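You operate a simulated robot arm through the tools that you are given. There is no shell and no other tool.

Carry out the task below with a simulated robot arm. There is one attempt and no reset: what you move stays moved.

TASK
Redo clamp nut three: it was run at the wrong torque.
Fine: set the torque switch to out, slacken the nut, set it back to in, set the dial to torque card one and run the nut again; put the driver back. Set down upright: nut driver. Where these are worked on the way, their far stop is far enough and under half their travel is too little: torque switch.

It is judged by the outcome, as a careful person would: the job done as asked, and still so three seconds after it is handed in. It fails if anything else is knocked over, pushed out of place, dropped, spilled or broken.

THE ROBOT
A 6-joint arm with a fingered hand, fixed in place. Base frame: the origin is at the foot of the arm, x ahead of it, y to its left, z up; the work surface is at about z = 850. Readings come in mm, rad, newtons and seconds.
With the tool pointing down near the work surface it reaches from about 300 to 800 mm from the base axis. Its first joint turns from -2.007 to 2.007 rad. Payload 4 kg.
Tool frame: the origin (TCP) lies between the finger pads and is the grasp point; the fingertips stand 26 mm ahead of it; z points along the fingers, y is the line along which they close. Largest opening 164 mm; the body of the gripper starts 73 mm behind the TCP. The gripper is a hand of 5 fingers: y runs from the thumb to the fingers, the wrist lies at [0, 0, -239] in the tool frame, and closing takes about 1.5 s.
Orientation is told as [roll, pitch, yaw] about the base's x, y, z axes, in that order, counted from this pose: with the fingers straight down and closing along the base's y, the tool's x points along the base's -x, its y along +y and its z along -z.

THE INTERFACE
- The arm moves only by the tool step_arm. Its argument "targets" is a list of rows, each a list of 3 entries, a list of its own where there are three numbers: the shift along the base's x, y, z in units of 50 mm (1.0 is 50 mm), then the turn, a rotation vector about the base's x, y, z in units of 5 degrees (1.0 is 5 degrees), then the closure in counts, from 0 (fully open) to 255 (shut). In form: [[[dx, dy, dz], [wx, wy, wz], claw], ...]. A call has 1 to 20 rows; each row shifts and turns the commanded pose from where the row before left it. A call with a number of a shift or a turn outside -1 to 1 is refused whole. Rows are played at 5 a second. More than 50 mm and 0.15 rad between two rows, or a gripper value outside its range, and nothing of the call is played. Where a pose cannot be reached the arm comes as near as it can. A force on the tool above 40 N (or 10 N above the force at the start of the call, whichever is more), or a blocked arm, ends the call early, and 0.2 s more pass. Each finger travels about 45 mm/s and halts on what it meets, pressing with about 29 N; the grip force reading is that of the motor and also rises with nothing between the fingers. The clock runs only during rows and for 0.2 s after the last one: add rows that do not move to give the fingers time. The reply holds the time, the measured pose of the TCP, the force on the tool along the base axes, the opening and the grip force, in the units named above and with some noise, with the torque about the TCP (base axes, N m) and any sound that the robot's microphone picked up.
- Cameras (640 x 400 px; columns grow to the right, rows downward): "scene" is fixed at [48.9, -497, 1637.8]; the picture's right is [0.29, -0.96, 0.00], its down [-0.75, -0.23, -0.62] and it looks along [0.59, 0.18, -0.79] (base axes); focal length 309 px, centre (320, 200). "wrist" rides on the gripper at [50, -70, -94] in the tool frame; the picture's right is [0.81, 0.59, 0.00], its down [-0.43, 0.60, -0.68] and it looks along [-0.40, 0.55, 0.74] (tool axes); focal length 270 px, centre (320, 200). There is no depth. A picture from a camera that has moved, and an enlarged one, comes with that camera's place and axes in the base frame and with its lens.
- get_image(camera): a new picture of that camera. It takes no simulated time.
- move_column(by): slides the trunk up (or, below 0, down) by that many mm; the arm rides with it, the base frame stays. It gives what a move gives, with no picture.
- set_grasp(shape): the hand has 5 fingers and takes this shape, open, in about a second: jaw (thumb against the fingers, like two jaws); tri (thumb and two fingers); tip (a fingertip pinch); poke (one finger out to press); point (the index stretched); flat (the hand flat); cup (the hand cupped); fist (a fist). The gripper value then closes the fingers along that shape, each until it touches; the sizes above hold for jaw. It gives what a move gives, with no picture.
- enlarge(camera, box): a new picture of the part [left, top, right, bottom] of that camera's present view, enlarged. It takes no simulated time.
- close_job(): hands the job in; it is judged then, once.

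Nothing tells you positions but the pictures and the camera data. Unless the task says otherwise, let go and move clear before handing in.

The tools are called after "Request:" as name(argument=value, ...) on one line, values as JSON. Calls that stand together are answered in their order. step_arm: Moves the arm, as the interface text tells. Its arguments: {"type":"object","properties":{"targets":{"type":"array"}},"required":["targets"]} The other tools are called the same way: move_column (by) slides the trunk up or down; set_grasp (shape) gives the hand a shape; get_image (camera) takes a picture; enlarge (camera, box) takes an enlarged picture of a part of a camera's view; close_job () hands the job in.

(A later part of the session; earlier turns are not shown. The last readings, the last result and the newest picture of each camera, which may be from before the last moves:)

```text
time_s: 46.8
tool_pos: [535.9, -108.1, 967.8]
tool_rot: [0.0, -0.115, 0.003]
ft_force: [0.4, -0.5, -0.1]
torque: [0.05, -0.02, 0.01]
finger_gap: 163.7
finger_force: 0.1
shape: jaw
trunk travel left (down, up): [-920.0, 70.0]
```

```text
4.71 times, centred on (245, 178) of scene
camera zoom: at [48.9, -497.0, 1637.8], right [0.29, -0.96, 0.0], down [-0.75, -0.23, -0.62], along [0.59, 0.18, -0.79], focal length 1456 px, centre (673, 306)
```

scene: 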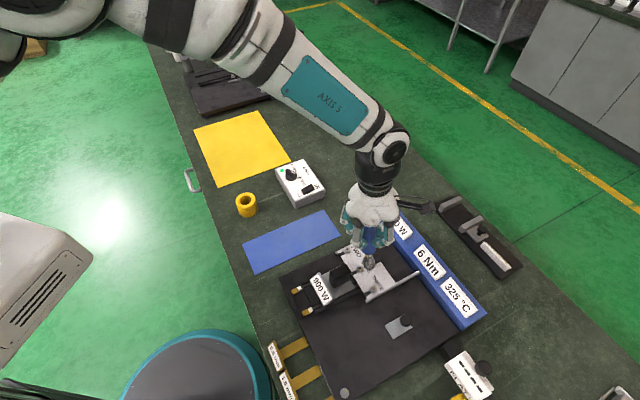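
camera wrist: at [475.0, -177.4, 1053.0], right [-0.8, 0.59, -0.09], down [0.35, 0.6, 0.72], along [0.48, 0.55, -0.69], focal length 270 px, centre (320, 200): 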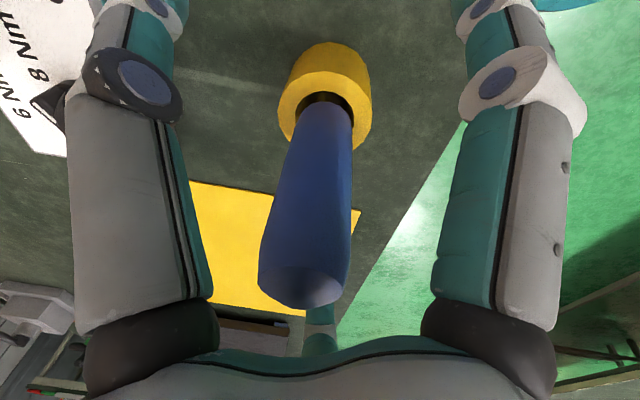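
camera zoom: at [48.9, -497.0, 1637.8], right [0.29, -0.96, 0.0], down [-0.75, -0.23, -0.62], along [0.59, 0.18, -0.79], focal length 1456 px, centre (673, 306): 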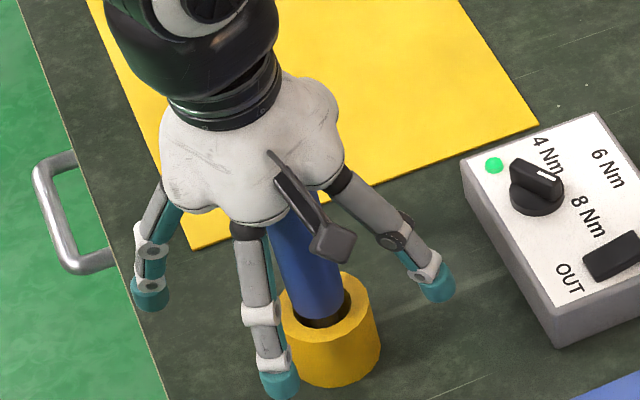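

The driver is standing in its holder again. I'll rise clear, level the hand and check it.

Request:
step_arm(targets=[[[0, 0, 0.4], [0, 0, 0], 0], [[0, 0, 0.7], [0, 0, 0], 0], [[0, 0, 0.9], [0, 0, 0], 0], [[0, 0, 0.9], [0, 0, 0], 0], [[0, 0, 0.6], [0, 0.66, 0], 0], [[0, 0, 0], [0, 0.66, 0], 0], [[0, 0, 0], [0, 0, 0], 0], [[0, 0, 0], [0, 0, 0], 0]])

Request:
get_image(camera="wrist")

Request:
enlarge(camera="scene", box=[215, 160, 275, 225])

```text
time_s: 48.5
tool_pos: [535.6, -109.1, 1140.6]
tool_rot: [0.0, 0.0, 0.003]
ft_force: [-0.2, 0.4, -1.0]
torque: [0.01, -0.01, 0.02]
finger_gap: 163.9
finger_force: 0.0
shape: jaw
trunk travel left (down, up): [-920.0, 70.0]
```

```text
taken
camera wrist: at [485.7, -177.7, 1233.8], right [-0.81, 0.59, 0.0], down [0.43, 0.6, 0.68], along [0.4, 0.55, -0.74], focal length 270 px, centre (320, 200)
```

wrist: 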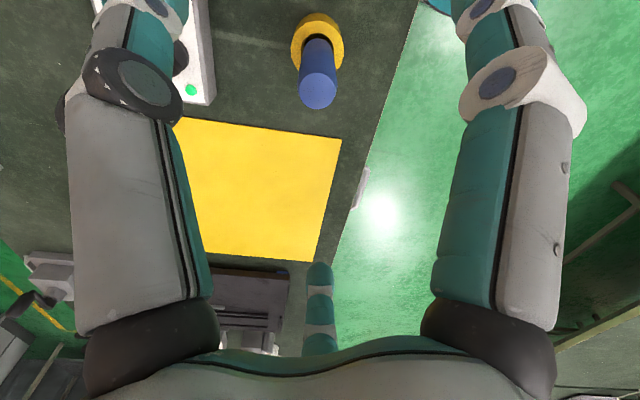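

```text
6.15 times, centred on (245, 192) of scene
camera zoom: at [48.9, -497.0, 1637.8], right [0.29, -0.96, 0.0], down [-0.75, -0.23, -0.62], along [0.59, 0.18, -0.79], focal length 1904 px, centre (782, 246)
```

zoom: 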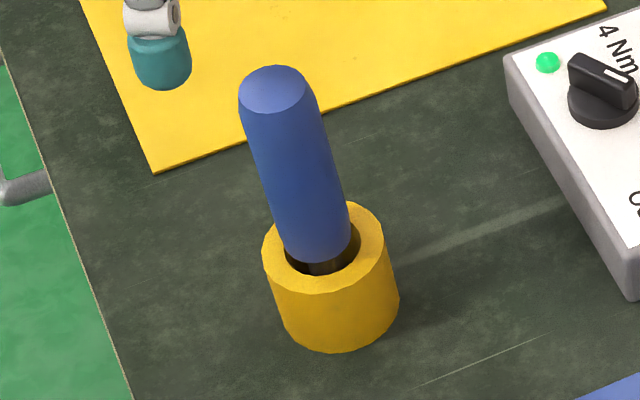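

The driver stands upright in the holder. Next I'll take the poke shape and set the switch back to IN.

Request:
set_grasp(shape="poke")

Request:
step_arm(targets=[[[0.434, -0.718, 0], [0, 0, 0], 0], [[0.434, -0.718, 0], [0, 0, 0], 0], [[0.434, -0.718, 0], [0, 0, 0], 0], [[0.434, -0.718, 0], [0, 0, 0], 0], [[0.434, -0.718, 0], [0, 0, 0], 0], [[0, 0, -0.9], [0, 0, 0], 0], [[0, 0, -0.9], [0, 0, 0], 0], [[0, 0, -0.9], [0, 0, 0], 0], [[0, 0, -0.9], [0, 0, 0], 0], [[0, 0, 0], [0, 0, 0], 0], [[0, 0, 0], [0, 0, 0], 0]])

Request:
get_image(camera="wrist")

Request:
enlarge(camera="scene", box=[250, 120, 350, 215])

```text
time_s: 49.5
tool_pos: [536.4, -108.8, 1141.1]
tool_rot: [-0.001, -0.001, 0.001]
ft_force: [0.0, 0.0, -0.3]
torque: [-0.02, -0.03, 0.02]
finger_gap: 0.1
finger_force: 0.1
shape: poke
trunk travel left (down, up): [-920.0, 70.0]
```

```text
time_s: 51.9
tool_pos: [645.2, -288.9, 960.6]
tool_rot: [-0.001, 0.0, 0.003]
ft_force: [1.0, -0.6, 0.0]
torque: [-0.02, 0.0, 0.0]
finger_gap: 0.1
finger_force: 0.0
shape: poke
trunk travel left (down, up): [-920.0, 70.0]
```

```text
taken
camera wrist: at [594.3, -357.3, 1054.1], right [-0.81, 0.59, 0.0], down [0.43, 0.6, 0.68], along [0.4, 0.55, -0.74], focal length 270 px, centre (320, 200)
```

wrist: 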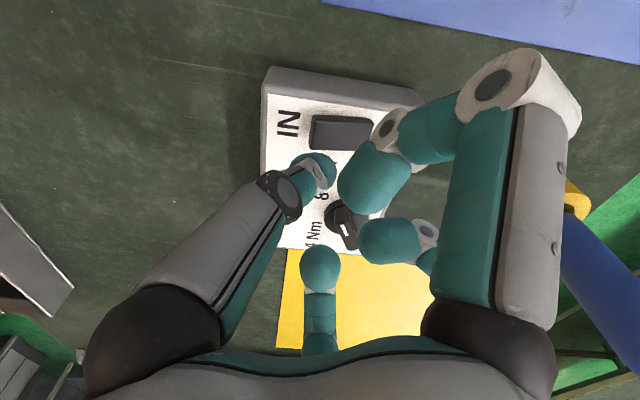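

```text
4.21 times, centred on (300, 168) of scene
camera zoom: at [48.9, -497.0, 1637.8], right [0.29, -0.96, 0.0], down [-0.75, -0.23, -0.62], along [0.59, 0.18, -0.79], focal length 1303 px, centre (404, 337)
```

zoom: 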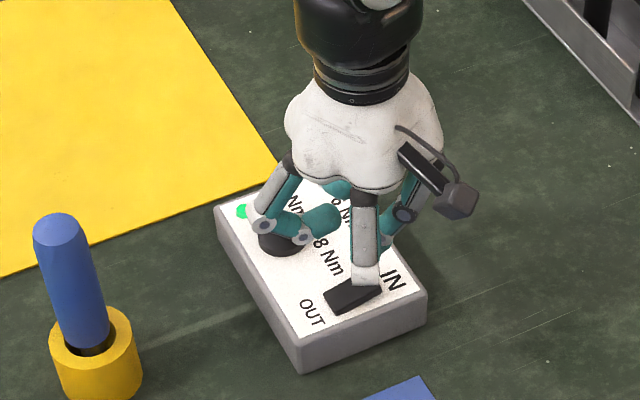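

The fingertip lines up over the raised IN end. I'll press it down slowly.

Request:
step_arm(targets=[[[0, 0, -0.15], [0, 0, 0], 0], [[0, 0, -0.15], [0, 0, 0], 0], [[0, 0, -0.15], [0, 0, 0], 0], [[0, 0, -0.15], [0, 0, 0], 0], [[0, 0, -0.06], [0, 0, 0], 0], [[0, 0, -0.04], [0, 0, 0], 0], [[0, 0, -0.04], [0, 0, 0], 0], [[0, 0, -0.04], [0, 0, 0], 0], [[0, 0, -0.04], [0, 0, 0], 0], [[0, 0, -0.04], [0, 0, 0], 0], [[0, 0, -0.04], [0, 0, 0], 0], [[0, 0, -0.04], [0, 0, 0], 0]])

```text
time_s: 54.3
tool_pos: [649.2, -292.6, 923.8]
tool_rot: [-0.008, -0.013, 0.002]
ft_force: [-1.3, -3.1, 21.5]
torque: [-0.19, 0.06, 0.02]
finger_gap: 0.0
finger_force: 0.1
shape: poke
trunk travel left (down, up): [-920.0, 70.0]
stopped in row 12: the force on the tool passed its limit at 42 N (the readings are from after the stop); the commanded pose is now the measured one
```

It stopped at the force limit, with the finger slid a little outward. I'll look at whether the rocker has flipped.

Request:
enlarge(camera="scene", box=[270, 150, 340, 215])

Request:
get_image(camera="wrist")

```text
6.15 times, centred on (305, 182) of scene
camera zoom: at [48.9, -497.0, 1637.8], right [0.29, -0.96, 0.0], down [-0.75, -0.23, -0.62], along [0.59, 0.18, -0.79], focal length 1904 px, centre (412, 308)
```

zoom: 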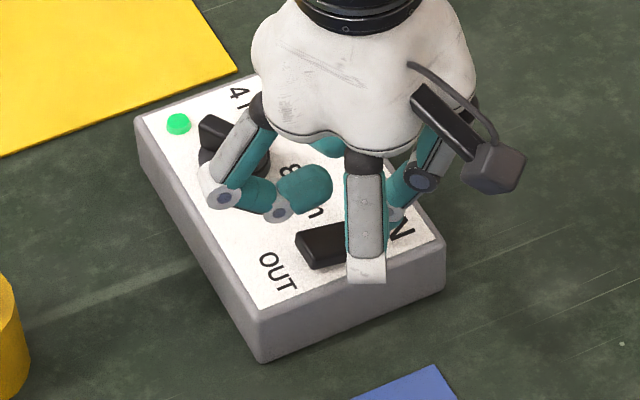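

```text
taken
camera wrist: at [596.6, -360.4, 1016.0], right [-0.81, 0.59, -0.02], down [0.42, 0.6, 0.68], along [0.41, 0.54, -0.73], focal length 270 px, centre (320, 200)
```

wrist: 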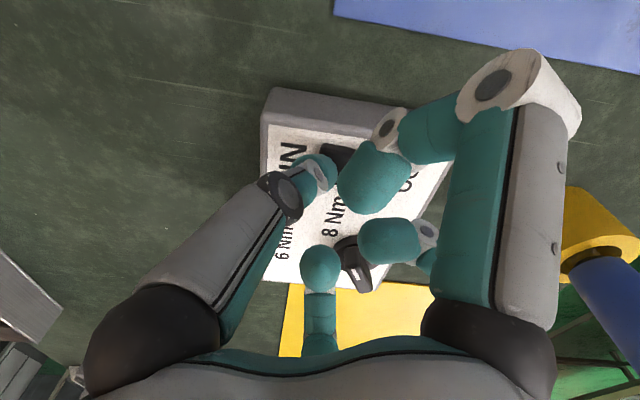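

I'll lift straight up and look at the switch.

Request:
step_arm(targets=[[[0, 0, 0.3], [0, 0, 0], 0], [[0, 0, 0.9], [0, 0, 0], 0], [[-0.6, 0.6, 0.4], [0, 0, 0], 0], [[-0.6, 0.6, 0.4], [0, 0, 0], 0], [[0, 0, 0], [0, 0, 0], 0]])

Request:
enlarge(camera="scene", box=[270, 150, 340, 215])

Request:
get_image(camera="wrist")

```text
time_s: 55.5
tool_pos: [587.1, -231.6, 1020.0]
tool_rot: [-0.006, -0.008, 0.0]
ft_force: [-0.7, -0.2, 0.5]
torque: [-0.03, -0.02, 0.0]
finger_gap: 0.1
finger_force: 0.0
shape: poke
trunk travel left (down, up): [-920.0, 70.0]
```

```text
6.15 times, centred on (305, 182) of scene
camera zoom: at [48.9, -497.0, 1637.8], right [0.29, -0.96, 0.0], down [-0.75, -0.23, -0.62], along [0.59, 0.18, -0.79], focal length 1904 px, centre (412, 308)
```

zoom: 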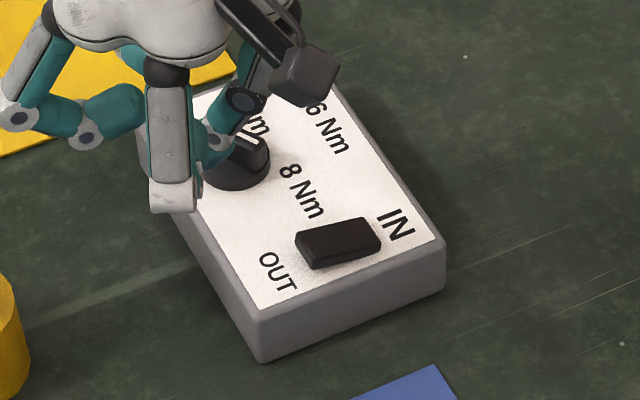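

```text
taken
camera wrist: at [534.9, -299.7, 1112.9], right [-0.81, 0.59, -0.01], down [0.43, 0.6, 0.68], along [0.4, 0.54, -0.74], focal length 270 px, centre (320, 200)
```

wrist: 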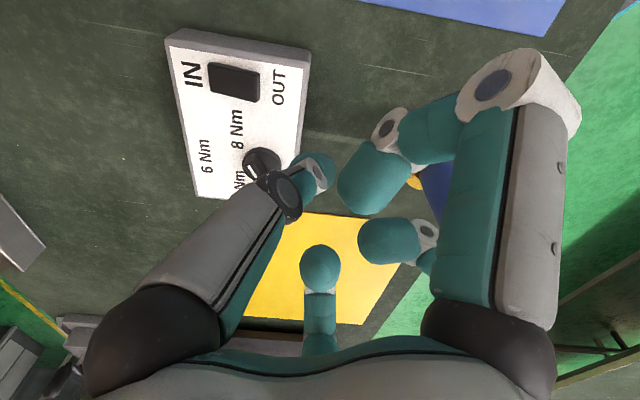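

The rocker's slope now matches the starting IN position. I'll check it closely.

Request:
enlarge(camera="scene", box=[275, 155, 335, 212])

Request:
enlarge(camera="wrist", box=[160, 20, 320, 210])

```text
7.02 times, centred on (305, 184) of scene
camera zoom: at [48.9, -497.0, 1637.8], right [0.29, -0.96, 0.0], down [-0.75, -0.23, -0.62], along [0.59, 0.18, -0.79], focal length 2171 px, centre (425, 316)
```

zoom: 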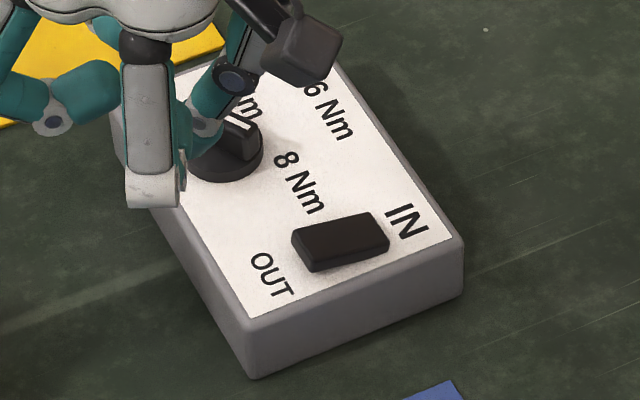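

```text
2.11 times, centred on (240, 115) of wrist
camera zoom: at [534.9, -299.7, 1112.9], right [-0.81, 0.59, -0.01], down [0.43, 0.6, 0.68], along [0.4, 0.54, -0.74], focal length 569 px, centre (488, 379)
```

zoom: 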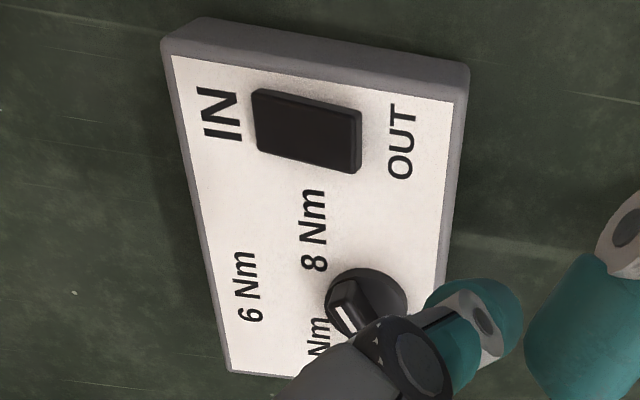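

The switch is back at IN and the box has not moved. Next is the dial, so I'll rise, take the three-finger shape, partly close it and see how the fingers sit.

Request:
step_arm(targets=[[[0, 0, 0.9], [0, 0, 0], 0], [[0, 0, 0.9], [0.0, 0, 0], 0], [[0, 0, 0.6], [0, 0, 0], 0], [[0, 0, 0], [0, 0, 0], 0]])

Request:
set_grasp(shape="tri")

Request:
step_arm(targets=[[[0, 0, 0], [0, 0, -1], 80], [[0, 0, 0], [0, 0, -1], 150], [[0, 0, 0], [0, 0, -1], 150], [[0, 0, 0], [0, 0, -1], 150], [[0, 0, 0], [0, 0, 0], 150], [[0, 0, 0], [0, 0, 0], 150]])

Request:
get_image(camera="wrist")

Request:
enlarge(camera="scene", box=[210, 80, 330, 180])

```text
time_s: 56.5
tool_pos: [588.1, -230.7, 1140.0]
tool_rot: [-0.004, -0.006, 0.0]
ft_force: [-0.2, -0.3, 0.1]
torque: [0.0, 0.0, -0.01]
finger_gap: 0.0
finger_force: 0.1
shape: poke
trunk travel left (down, up): [-920.0, 70.0]
```

```text
time_s: 57.4
tool_pos: [587.9, -231.0, 1141.4]
tool_rot: [-0.004, -0.01, 0.003]
ft_force: [-0.2, 0.5, 0.3]
torque: [0.0, -0.03, 0.02]
finger_gap: 163.9
finger_force: 0.0
shape: tri
trunk travel left (down, up): [-920.0, 70.0]
```

```text
time_s: 58.8
tool_pos: [587.3, -229.9, 1140.3]
tool_rot: [-0.005, -0.008, -0.349]
ft_force: [-0.3, -1.2, -0.5]
torque: [0.0, 0.0, 0.02]
finger_gap: 68.0
finger_force: 0.1
shape: tri
trunk travel left (down, up): [-920.0, 70.0]
```

```text
taken
camera wrist: at [515.3, -277.4, 1233.4], right [-0.56, 0.83, -0.01], down [0.61, 0.42, 0.68], along [0.57, 0.37, -0.74], focal length 270 px, centre (320, 200)
```

wrist: 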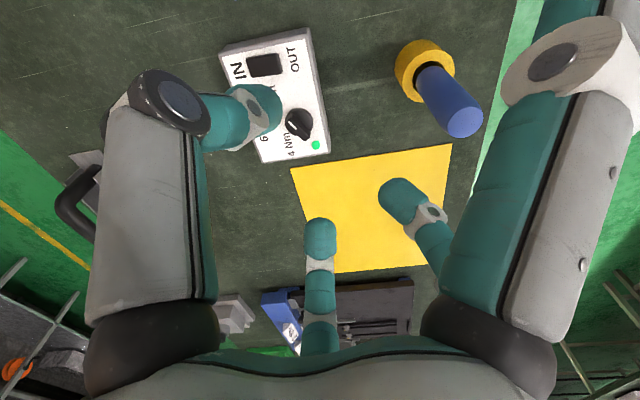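

```text
4.00 times, centred on (270, 130) of scene
camera zoom: at [48.9, -497.0, 1637.8], right [0.29, -0.96, 0.0], down [-0.75, -0.23, -0.62], along [0.59, 0.18, -0.79], focal length 1238 px, centre (520, 480)
```

zoom: 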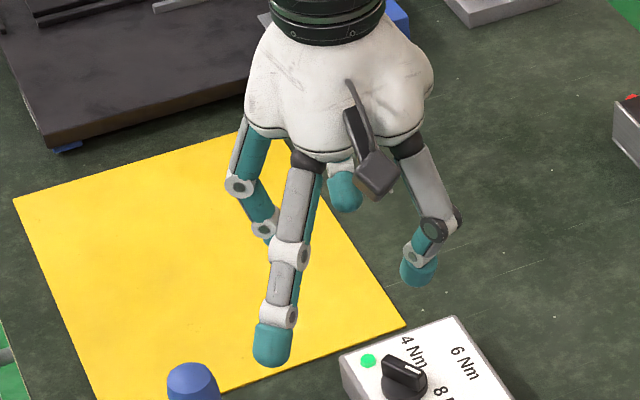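

In the three-finger shape the outer fingers stay splayed and could strike the rocker, so I'll use the jaw shape partly closed instead. I'll turn to about -33 degrees and move above the dial.

Request:
set_grasp(shape="jaw")

Request:
step_arm(targets=[[[0, 0, 0], [0, 0, -1], 80], [[0, 0, 0], [0, 0, -1], 150], [[0, 0, 0], [0, 0, -0.6], 150], [[0.8, 0.2, 0], [0, 0, 0], 150], [[0.8, 0.2, -0.4], [0, 0, 0], 150], [[0, 0, -0.8], [0, 0, 0], 150], [[0, 0, 0], [0, 0, 0], 150], [[0, 0, 0], [0, 0, 0], 150]])

Request:
get_image(camera="wrist")

Request:
enlarge(camera="scene", box=[240, 80, 360, 200])

```text
time_s: 59.7
tool_pos: [588.6, -230.1, 1141.7]
tool_rot: [-0.005, -0.009, -0.349]
ft_force: [-0.3, -0.3, -0.5]
torque: [-0.02, -0.03, 0.01]
finger_gap: 164.1
finger_force: 0.1
shape: jaw
trunk travel left (down, up): [-920.0, 70.0]
```

```text
time_s: 61.5
tool_pos: [667.6, -210.1, 1081.6]
tool_rot: [-0.006, -0.008, -0.577]
ft_force: [0.1, -0.1, -0.1]
torque: [-0.04, 0.01, 0.0]
finger_gap: 68.0
finger_force: 0.0
shape: jaw
trunk travel left (down, up): [-920.0, 70.0]
```

```text
taken
camera wrist: at [587.2, -238.9, 1175.0], right [-0.36, 0.93, -0.01], down [0.68, 0.27, 0.68], along [0.64, 0.24, -0.74], focal length 270 px, centre (320, 200)
```

wrist: 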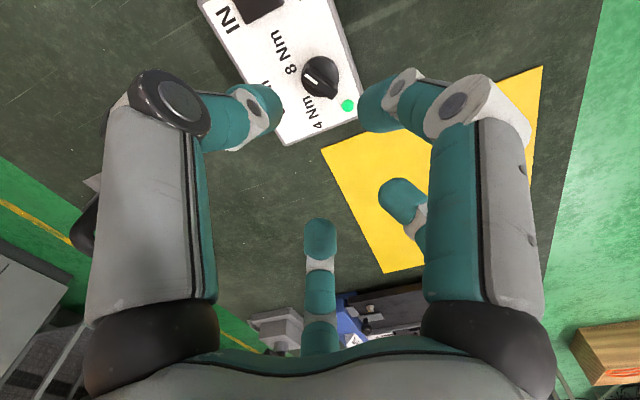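

```text
3.33 times, centred on (300, 140) of scene
camera zoom: at [48.9, -497.0, 1637.8], right [0.29, -0.96, 0.0], down [-0.75, -0.23, -0.62], along [0.59, 0.18, -0.79], focal length 1031 px, centre (387, 400)
```

zoom: 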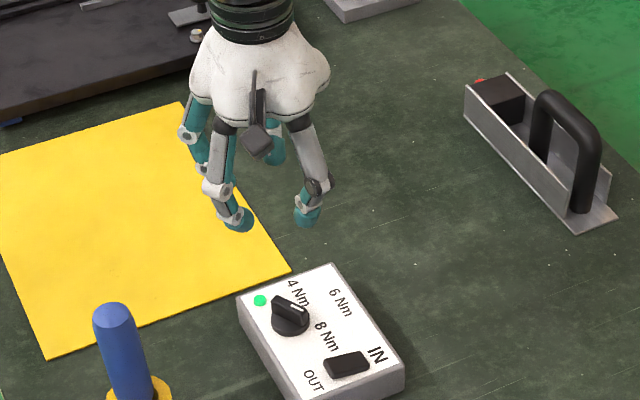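

All five fingers close evenly around the axis. I'll zoom in on the dial to get its centre.

Request:
enlarge(camera="wrist", box=[200, 0, 380, 150])

Request:
enlarge(camera="scene", box=[275, 150, 315, 190])

```text
2.67 times, centred on (290, 75) of wrist
camera zoom: at [587.2, -238.9, 1175.0], right [-0.36, 0.93, -0.01], down [0.68, 0.27, 0.68], along [0.64, 0.24, -0.74], focal length 721 px, centre (400, 533)
```

zoom: 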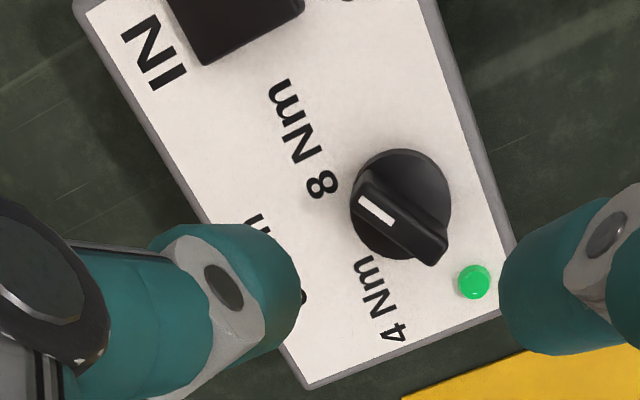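

```text
10.00 times, centred on (295, 170) of scene
camera zoom: at [48.9, -497.0, 1637.8], right [0.29, -0.96, 0.0], down [-0.75, -0.23, -0.62], along [0.59, 0.18, -0.79], focal length 3094 px, centre (570, 500)
```

zoom: 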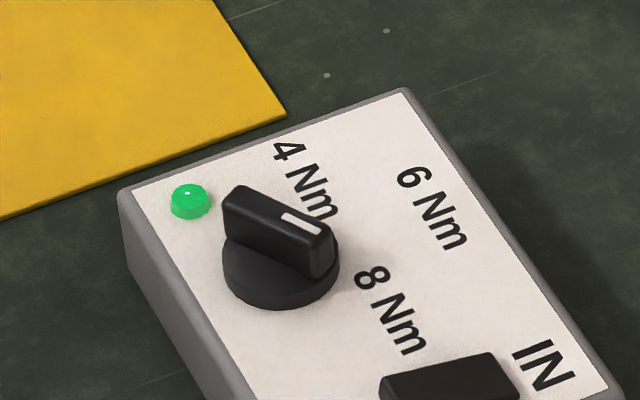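

The dial's centre comes out near (672, -208), its bar at about 70 degrees and its top at z of about 911. I'll centre over it and go down to just above.

Request:
step_arm(targets=[[[0.1, 0.02, -0.3], [0.07, 0.09, 0], 150], [[0, 0, -0.8], [0, 0, 0], 150], [[0, 0, -0.8], [0, 0, 0], 150], [[0, 0, -0.6], [0, 0, 0], 150], [[0, 0, 0], [0, 0, 0], 150], [[0, 0, 0], [0, 0, 0], 150]])

Request:
get_image(camera="wrist")

Request:
enlarge(camera="scene", box=[260, 130, 330, 200])

```text
time_s: 62.9
tool_pos: [671.5, -209.0, 954.4]
tool_rot: [-0.003, 0.001, -0.575]
ft_force: [0.2, -0.1, -0.1]
torque: [-0.01, -0.01, -0.01]
finger_gap: 67.9
finger_force: 0.0
shape: jaw
trunk travel left (down, up): [-920.0, 70.0]
```

```text
taken
camera wrist: at [590.4, -239.2, 1047.3], right [-0.36, 0.93, 0.0], down [0.69, 0.27, 0.67], along [0.63, 0.24, -0.74], focal length 270 px, centre (320, 200)
```

wrist: 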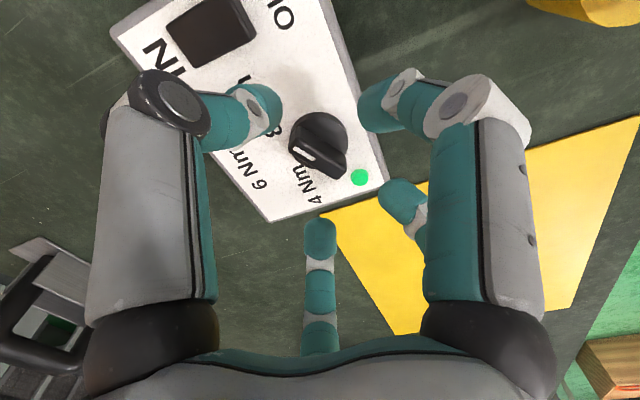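

```text
5.71 times, centred on (295, 165) of scene
camera zoom: at [48.9, -497.0, 1637.8], right [0.29, -0.96, 0.0], down [-0.75, -0.23, -0.62], along [0.59, 0.18, -0.79], focal length 1768 px, centre (463, 400)
```

zoom: 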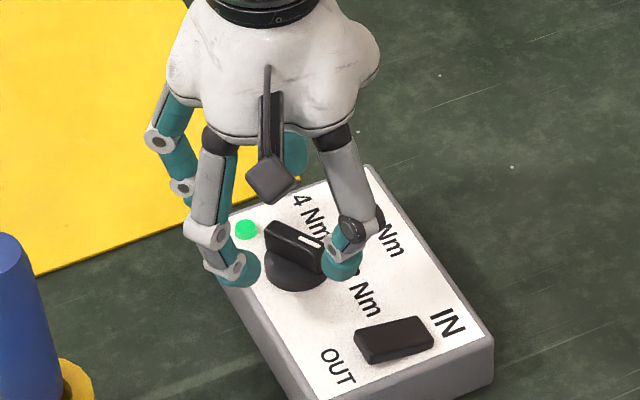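

The dial sits centred between the fingers. I'll go down around it and close.

Request:
step_arm(targets=[[[0, 0, -0.2], [0, 0, 0], 150], [[0, 0, -0.2], [0, 0, 0], 150], [[0, 0, -0.14], [0, 0, 0], 150], [[0, 0, 0], [0, 0, 0], 150]])

Request:
step_arm(targets=[[[0, 0, 0], [0, 0, 0], 190], [[0, 0, 0], [0, 0, 0], 220], [[0, 0, 0], [0, 0, 0], 255], [[0, 0, 0], [0, 0, 0], 255], [[0, 0, 0], [0, 0, 0], 255], [[0, 0, 0], [0, 0, 0], 255]])

Request:
get_image(camera="wrist")

Request:
enlarge(camera="scene", box=[260, 130, 330, 200])

```text
time_s: 63.9
tool_pos: [670.9, -210.9, 928.0]
tool_rot: [-0.004, 0.001, -0.573]
ft_force: [-0.3, 0.2, 0.1]
torque: [-0.03, -0.02, -0.01]
finger_gap: 68.0
finger_force: 0.0
shape: jaw
trunk travel left (down, up): [-920.0, 70.0]
```

```text
time_s: 65.3
tool_pos: [669.2, -210.8, 927.5]
tool_rot: [-0.005, 0.004, -0.574]
ft_force: [-2.2, -0.3, -5.4]
torque: [-0.05, 0.05, -0.01]
finger_gap: 17.5
finger_force: 28.8
shape: jaw
trunk travel left (down, up): [-920.0, 70.0]
```

```text
taken
camera wrist: at [589.9, -240.5, 1020.5], right [-0.36, 0.93, 0.0], down [0.69, 0.27, 0.67], along [0.63, 0.24, -0.74], focal length 270 px, centre (320, 200)
```

wrist: 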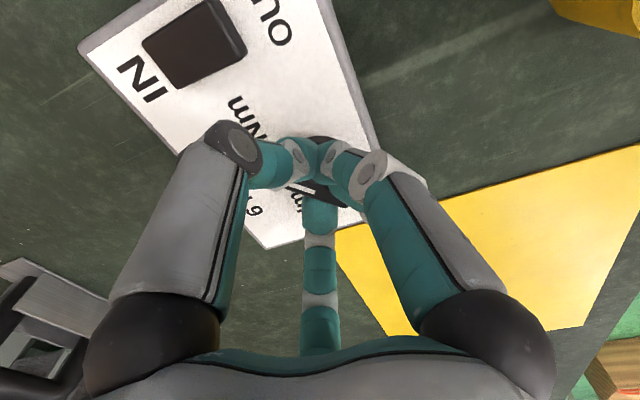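

```text
5.71 times, centred on (295, 165) of scene
camera zoom: at [48.9, -497.0, 1637.8], right [0.29, -0.96, 0.0], down [-0.75, -0.23, -0.62], along [0.59, 0.18, -0.79], focal length 1768 px, centre (463, 400)
```

zoom: 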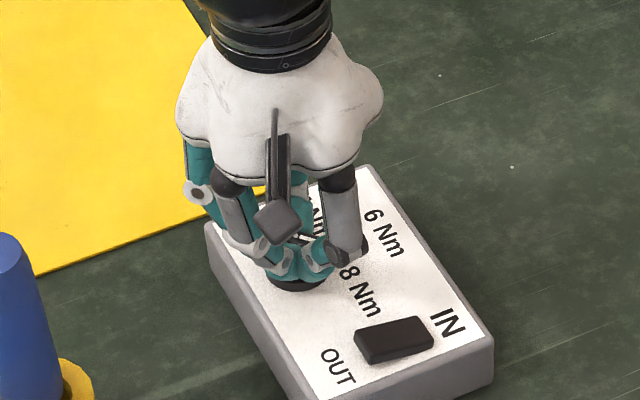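

The fingers hold the bar. I'll turn it anticlockwise toward 6 Nm, about half way first.

Request:
step_arm(targets=[[[0, 0, 0], [0, 0, 0.7], 255], [[0, 0, 0], [0, 0, 0.7], 255], [[0, 0, 0], [0, 0, 0.7], 255], [[0, 0, 0], [0, 0, 0.7], 255], [[0, 0, 0], [0, 0, 0.7], 255], [[0, 0, 0], [0, 0, 0.7], 255], [[0, 0, 0], [0, 0, 0.7], 255], [[0, 0, 0], [0, 0, 0.7], 255], [[0, 0, 0], [0, 0, 0], 255]])

Request:
get_image(camera="wrist")

Request:
enlarge(camera="scene", box=[260, 130, 330, 200])

```text
time_s: 67.3
tool_pos: [672.8, -212.0, 927.9]
tool_rot: [-0.003, 0.004, -0.086]
ft_force: [-8.5, -11.1, -14.5]
torque: [-0.27, 0.13, -0.01]
finger_gap: 16.7
finger_force: 28.8
shape: jaw
trunk travel left (down, up): [-920.0, 70.0]
```

```text
taken
camera wrist: at [616.0, -275.5, 1020.9], right [-0.76, 0.66, 0.0], down [0.48, 0.56, 0.67], along [0.44, 0.51, -0.74], focal length 270 px, centre (320, 200)
```

wrist: 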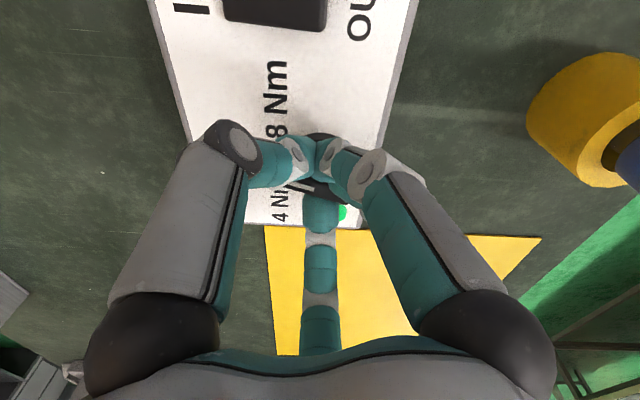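

```text
5.71 times, centred on (295, 165) of scene
camera zoom: at [48.9, -497.0, 1637.8], right [0.29, -0.96, 0.0], down [-0.75, -0.23, -0.62], along [0.59, 0.18, -0.79], focal length 1768 px, centre (463, 400)
```

zoom: 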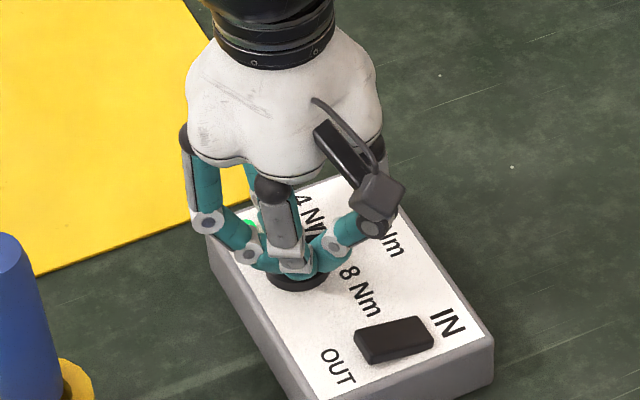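

The hand has turned 28 degrees with some side force building. I'll check whether the knob follows.

Request:
enlarge(camera="wrist", box=[240, 100, 400, 240])

Request:
enlarge(camera="scene", box=[275, 150, 320, 195])

```text
2.86 times, centred on (320, 170) of wrist
camera zoom: at [616.0, -275.5, 1020.9], right [-0.76, 0.66, 0.0], down [0.48, 0.56, 0.67], along [0.44, 0.51, -0.74], focal length 772 px, centre (320, 286)
```

zoom: 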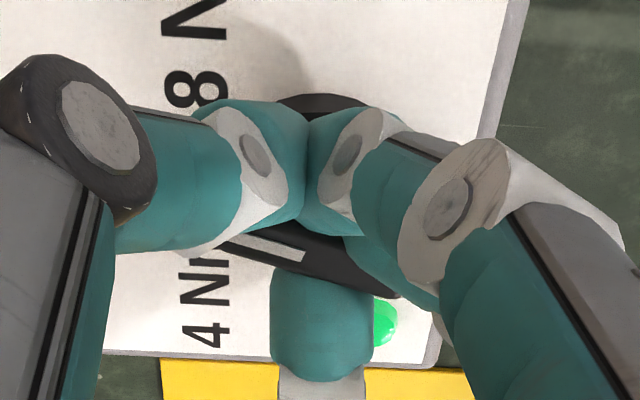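

```text
8.89 times, centred on (298, 172) of scene
camera zoom: at [48.9, -497.0, 1637.8], right [0.29, -0.96, 0.0], down [-0.75, -0.23, -0.62], along [0.59, 0.18, -0.79], focal length 2750 px, centre (520, 444)
```

zoom: 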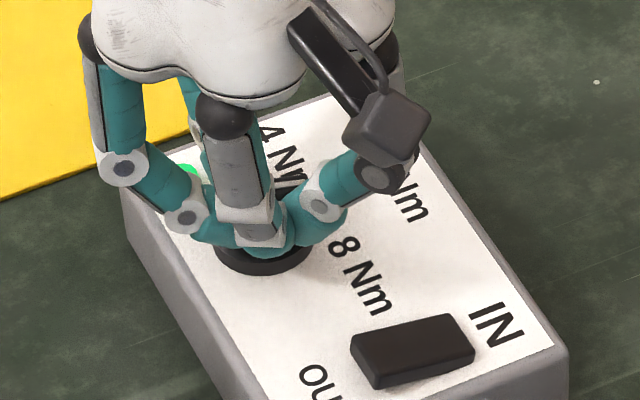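

The knob is following, with its mark now at about -62 degrees. I'll turn it another 15 degrees or so.

Request:
step_arm(targets=[[[0, 0, 0], [0, 0, 0.6], 255], [[0, 0, 0], [0, 0, 0.6], 255], [[0, 0, 0], [0, 0, 0.6], 255], [[0, 0, 0], [0, 0, 0.6], 255], [[0, 0, 0], [0, 0, 0.6], 255], [[0, 0, 0], [0, 0, 0], 255]])

Request:
enlarge(camera="wrist", box=[240, 100, 400, 240])

Request:
enlarge(camera="scene", box=[275, 150, 320, 195])

```text
time_s: 68.7
tool_pos: [674.2, -212.0, 928.7]
tool_rot: [-0.004, 0.001, 0.178]
ft_force: [-2.8, -15.2, -16.7]
torque: [-0.34, 0.07, -0.05]
finger_gap: 17.0
finger_force: 28.4
shape: jaw
trunk travel left (down, up): [-920.0, 70.0]
```

```text
2.86 times, centred on (320, 170) of wrist
camera zoom: at [635.4, -288.0, 1021.0], right [-0.9, 0.44, 0.0], down [0.32, 0.66, 0.67], along [0.3, 0.61, -0.74], focal length 772 px, centre (320, 286)
```

zoom: 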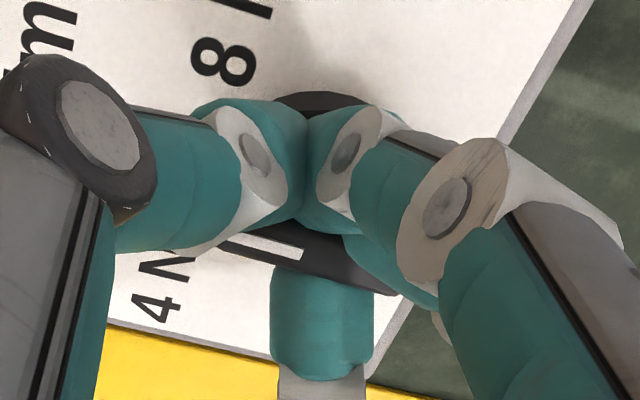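

```text
8.89 times, centred on (298, 172) of scene
camera zoom: at [48.9, -497.0, 1637.8], right [0.29, -0.96, 0.0], down [-0.75, -0.23, -0.62], along [0.59, 0.18, -0.79], focal length 2750 px, centre (520, 444)
```

zoom: 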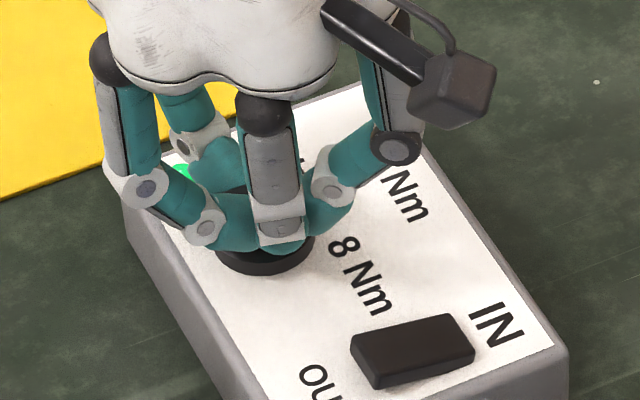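

The mark is at about -47 degrees, which points at 6 Nm. I'll turn it 2 degrees more, open the fingers and rise to look.

Request:
step_arm(targets=[[[0, 0, 0], [0, 0, 0.4], 255], [[0, 0, 0], [0, 0, 0], 255], [[0, 0, 0], [0, 0, 0], 220], [[0, 0, 0], [0, 0, 0], 180], [[0, 0, 0], [0, 0, 0], 150], [[0, 0, 0], [0, 0, 0], 150], [[0, 0, 0], [0, 0, 0], 150], [[0, 0, 0.4], [0, 0, 0], 150], [[0, 0, 0.8], [0, 0, 0], 150], [[0, 0, 0.8], [0, 0, 0], 150], [[0, 0, 0.8], [0, 0, 0], 150], [[0, 0, 0], [0, 0, 0], 150]])

Request:
get_image(camera="wrist")

Request:
enlarge(camera="scene", box=[270, 150, 340, 215])

```text
time_s: 71.3
tool_pos: [673.0, -209.7, 1068.1]
tool_rot: [-0.003, 0.001, 0.211]
ft_force: [-0.3, -0.7, 0.1]
torque: [0.04, 0.01, 0.02]
finger_gap: 67.2
finger_force: 0.0
shape: jaw
trunk travel left (down, up): [-920.0, 70.0]
```

```text
taken
camera wrist: at [638.4, -287.4, 1161.1], right [-0.91, 0.41, 0.0], down [0.3, 0.68, 0.67], along [0.27, 0.62, -0.74], focal length 270 px, centre (320, 200)
```

wrist: 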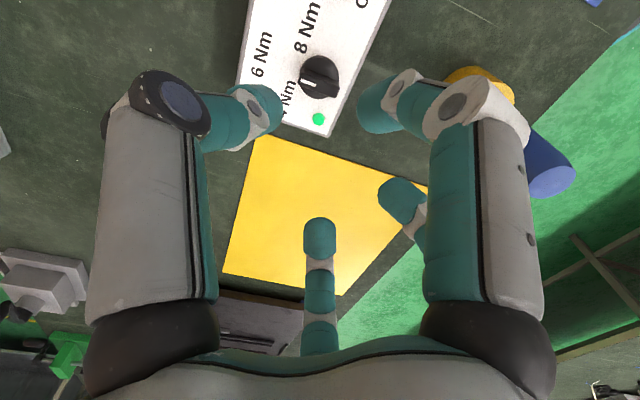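

```text
6.15 times, centred on (305, 182) of scene
camera zoom: at [48.9, -497.0, 1637.8], right [0.29, -0.96, 0.0], down [-0.75, -0.23, -0.62], along [0.59, 0.18, -0.79], focal length 1904 px, centre (412, 308)
```

zoom: 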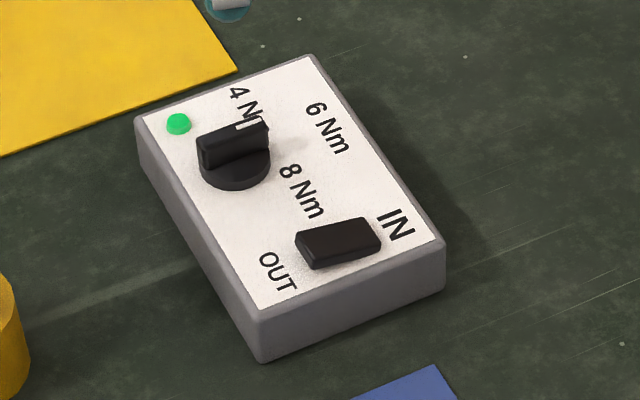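

Request:
enlarge(camera="wrist", box=[230, 20, 380, 140])

Request:
enlarge(camera="scene", box=[280, 150, 320, 190])

```text
3.33 times, centred on (305, 80) of wrist
camera zoom: at [638.4, -287.4, 1161.1], right [-0.91, 0.41, 0.0], down [0.3, 0.68, 0.67], along [0.27, 0.62, -0.74], focal length 901 px, centre (370, 600)
```

zoom: 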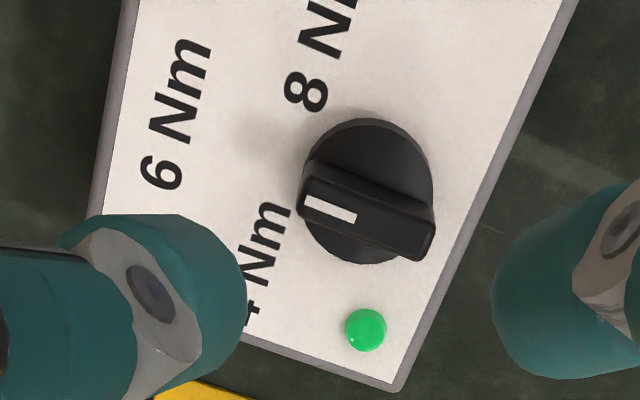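

```text
10.00 times, centred on (300, 170) of scene
camera zoom: at [48.9, -497.0, 1637.8], right [0.29, -0.96, 0.0], down [-0.75, -0.23, -0.62], along [0.59, 0.18, -0.79], focal length 3094 px, centre (520, 500)
```

zoom: 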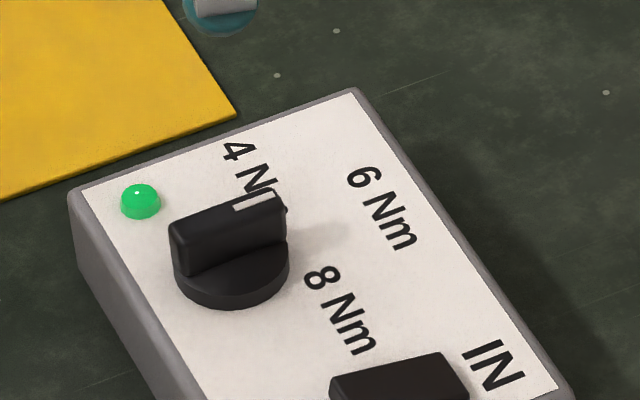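

The dial's mark now points at 6 Nm and the switch is at IN. Next I'll go back over the driver with a level, open hand.

Request:
step_arm(targets=[[[0, 0, 0.8], [0, 0, -1], 150], [[0, 0, 0.7], [0, 0, -1], 150], [[-0.45, 0.32, 0], [0, 0, -0.42], 100], [[-0.6, 0.42, 0], [0, 0, 0], 0], [[-0.6, 0.42, 0], [0, 0, 0], 0], [[-0.6, 0.42, 0], [0, 0, 0], 0], [[-0.45, 0.32, 0], [0, 0, 0], 0], [[0, 0, 0], [0, 0, 0], 0], [[0, 0, 0], [0, 0, 0], 0], [[0, 0, 0], [0, 0, 0], 0]])

Request:
get_image(camera="wrist")

Request:
get_image(camera="scene")

```text
time_s: 73.5
tool_pos: [536.8, -116.1, 1144.7]
tool_rot: [-0.003, 0.002, 0.001]
ft_force: [0.2, -0.1, -0.2]
torque: [0.0, 0.03, 0.01]
finger_gap: 164.1
finger_force: 0.0
shape: jaw
trunk travel left (down, up): [-920.0, 70.0]
```

```text
taken
camera wrist: at [485.1, -184.7, 1237.6], right [-0.81, 0.59, 0.0], down [0.43, 0.6, 0.67], along [0.4, 0.54, -0.74], focal length 270 px, centre (320, 200)
```

wrist: 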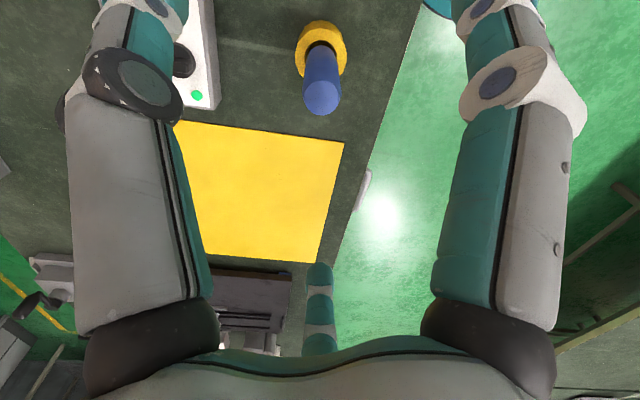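

```text
taken
```

scene: 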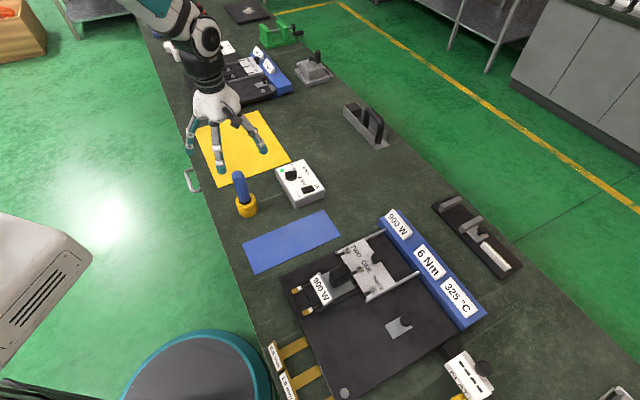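

I'll measure the driver's position again, since it settled slightly differently.

Request:
enlarge(camera="wrist", box=[270, 10, 370, 120])

Request:
enlarge(camera="scene", box=[215, 160, 275, 225])

Request:
enlarge(camera="scene", box=[345, 245, 405, 305])

```text
3.64 times, centred on (320, 65) of wrist
camera zoom: at [485.1, -184.7, 1237.6], right [-0.81, 0.59, 0.0], down [0.43, 0.6, 0.67], along [0.4, 0.54, -0.74], focal length 983 px, centre (320, 691)
```

zoom: 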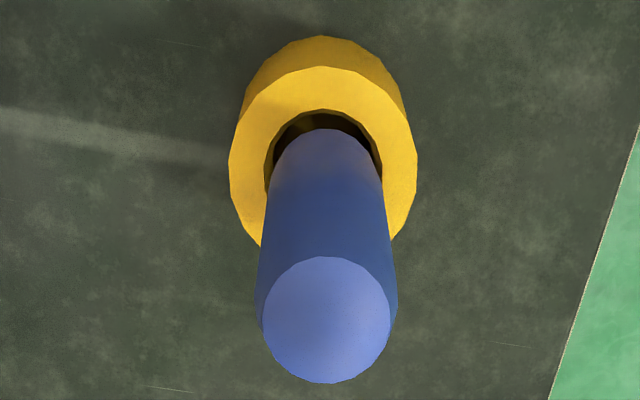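

```text
6.15 times, centred on (245, 192) of scene
camera zoom: at [48.9, -497.0, 1637.8], right [0.29, -0.96, 0.0], down [-0.75, -0.23, -0.62], along [0.59, 0.18, -0.79], focal length 1904 px, centre (782, 246)
```

zoom: 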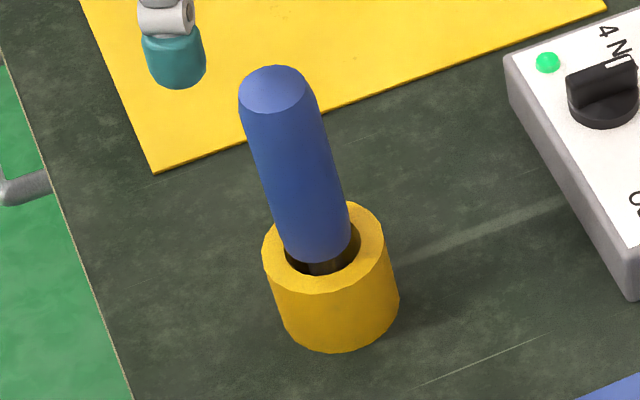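

```text
6.67 times, centred on (375, 275) of scene
camera zoom: at [48.9, -497.0, 1637.8], right [0.29, -0.96, 0.0], down [-0.75, -0.23, -0.62], along [0.59, 0.18, -0.79], focal length 2063 px, centre (-47, -300)
```

zoom: 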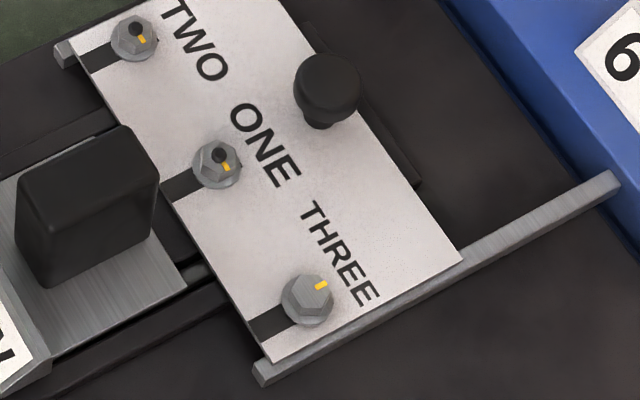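

The driver's top is at about (536, -110.7). I'll centre on it and go down.

Request:
step_arm(targets=[[[-0.01, 0.105, -0.5], [0, 0, 0], 0], [[0, 0, -0.8], [0, 0, 0], 0], [[0, 0, -0.8], [0, 0, 0], 0], [[0, 0, -0.8], [0, 0, 0], 0], [[0, 0, -0.63], [0, 0, 0], 0], [[0, 0, 0], [0, 0, 0], 0], [[0, 0, 0], [0, 0, 0], 0]])

Request:
get_image(camera="wrist")

```text
time_s: 75.1
tool_pos: [536.1, -109.9, 970.2]
tool_rot: [-0.005, 0.001, -0.002]
ft_force: [0.1, 0.4, 0.7]
torque: [0.0, -0.01, -0.01]
finger_gap: 163.8
finger_force: 0.1
shape: jaw
trunk travel left (down, up): [-920.0, 70.0]
```

```text
taken
camera wrist: at [484.0, -178.4, 1063.4], right [-0.81, 0.59, 0.0], down [0.43, 0.6, 0.67], along [0.4, 0.54, -0.74], focal length 270 px, centre (320, 200)
```

wrist: 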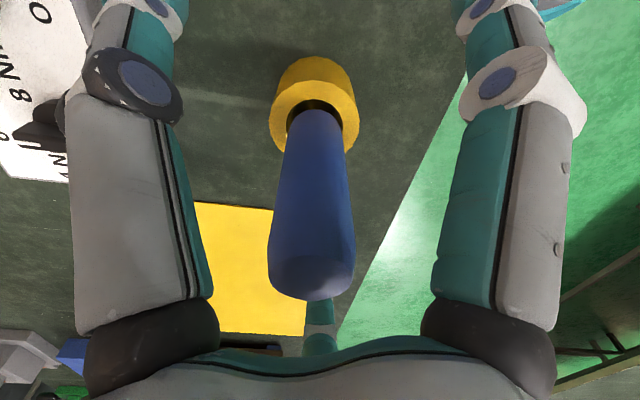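

It is a few mm off to one side, so I'll nudge the hand and close.

Request:
step_arm(targets=[[[0.045, -0.03, -0.04], [0.05, 0, 0], 0], [[0, 0, 0], [0, 0, 0], 100], [[0, 0, 0], [0, 0, 0], 180], [[0, 0, 0], [0, 0, 0], 255], [[0, 0, 0], [0, 0, 0], 255], [[0, 0, 0], [0, 0, 0], 255], [[0, 0, 0], [0, 0, 0], 255], [[0, 0, 0], [0, 0, 0], 255], [[0, 0, 0], [0, 0, 0], 255], [[0, 0, 0], [0, 0, 0], 255], [[0, 0, 0], [0, 0, 0], 255]])

Request:
get_image(camera="wrist")

```text
time_s: 77.5
tool_pos: [538.3, -112.3, 967.8]
tool_rot: [0.001, 0.0, 0.001]
ft_force: [0.0, -0.1, 0.8]
torque: [0.0, -0.02, 0.0]
finger_gap: 28.4
finger_force: 28.7
shape: jaw
trunk travel left (down, up): [-920.0, 70.0]
```

```text
taken
camera wrist: at [486.6, -180.6, 1060.2], right [-0.81, 0.59, 0.0], down [0.43, 0.59, 0.68], along [0.4, 0.55, -0.74], focal length 270 px, centre (320, 200)
```

wrist: 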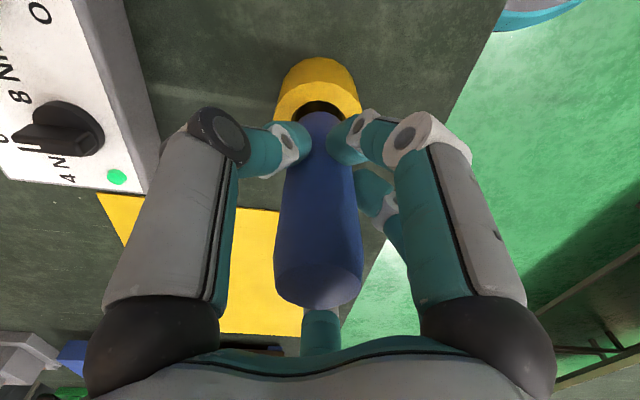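

I have a firm, well-centred grip. I'll lift it out and carry it over to nut three again.

Request:
step_arm(targets=[[[0, 0, 0.3], [0, 0, 0], 255], [[0, 0, 0.5], [0, 0, 0], 255], [[0, 0, 0.7], [0, 0, 0], 255], [[0, 0, 0.8], [0, 0, 0], 255], [[0, 0, 0.7], [0, 0, 0], 255], [[-0.14, -0.35, 0], [0, 0, 0], 255], [[-0.28, -0.71, 0], [0, 0, 0], 255], [[-0.28, -0.71, 0], [0, 0, 0], 255], [[-0.28, -0.71, 0], [0, 0, 0], 255], [[-0.28, -0.71, 0], [0, 0, 0], 255], [[-0.28, -0.71, 0], [0, 0, 0], 255], [[-0.28, -0.71, 0], [0, 0, 0], 255], [[-0.28, -0.71, 0], [0, 0, 0], 255], [[-0.28, -0.71, 0], [0, 0, 0], 255], [[-0.28, -0.71, 0], [0, 0, 0], 255], [[-0.28, -0.71, 0], [0, 0, 0], 255], [[-0.28, -0.71, 0], [0, 0, 0], 255], [[-0.12, -0.32, 0], [0, 0, 0], 255], [[0, 0, 0], [0, 0, 0], 255], [[0, 0, 0], [0, 0, 0], 255]])

Request:
get_image(camera="wrist")

Request:
enlarge(camera="wrist", box=[260, 20, 400, 120])

Request:
enlarge(camera="scene", box=[330, 220, 430, 310])

```text
time_s: 81.7
tool_pos: [371.6, -535.5, 1114.4]
tool_rot: [0.0, 0.004, 0.001]
ft_force: [0.2, 0.4, -3.6]
torque: [0.0, -0.01, 0.04]
finger_gap: 28.7
finger_force: 28.5
shape: jaw
trunk travel left (down, up): [-920.0, 70.0]
```

```text
taken
camera wrist: at [320.9, -605.1, 1207.9], right [-0.81, 0.59, 0.0], down [0.43, 0.59, 0.68], along [0.4, 0.55, -0.74], focal length 270 px, centre (320, 200)
```

wrist: 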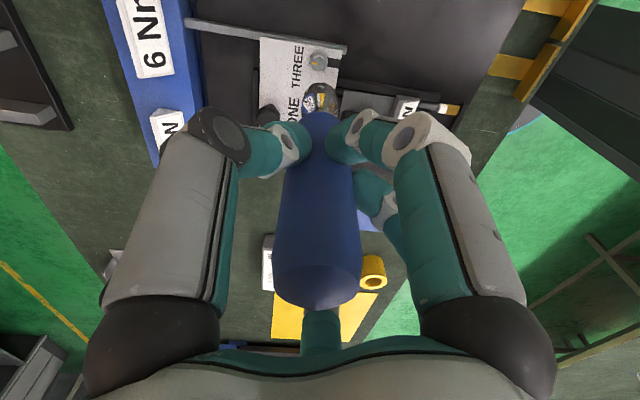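

```text
4.00 times, centred on (330, 70) of wrist
camera zoom: at [320.9, -605.1, 1207.9], right [-0.81, 0.59, 0.0], down [0.43, 0.59, 0.68], along [0.4, 0.55, -0.74], focal length 1081 px, centre (280, 720)
```

zoom: 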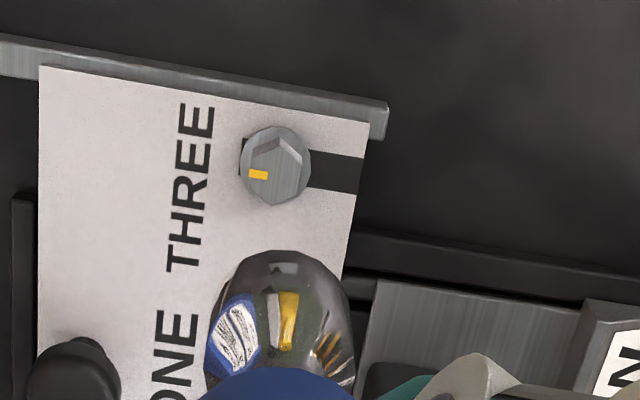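

```text
4.44 times, centred on (380, 265) of scene
camera zoom: at [48.9, -497.0, 1637.8], right [0.29, -0.96, 0.0], down [-0.75, -0.23, -0.62], along [0.59, 0.18, -0.79], focal length 1375 px, centre (53, -89)
```

zoom: 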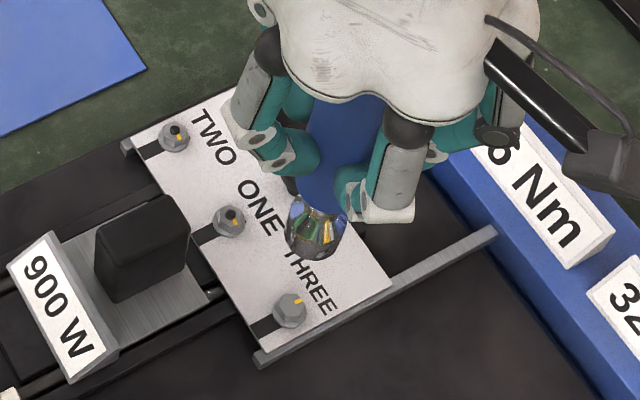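

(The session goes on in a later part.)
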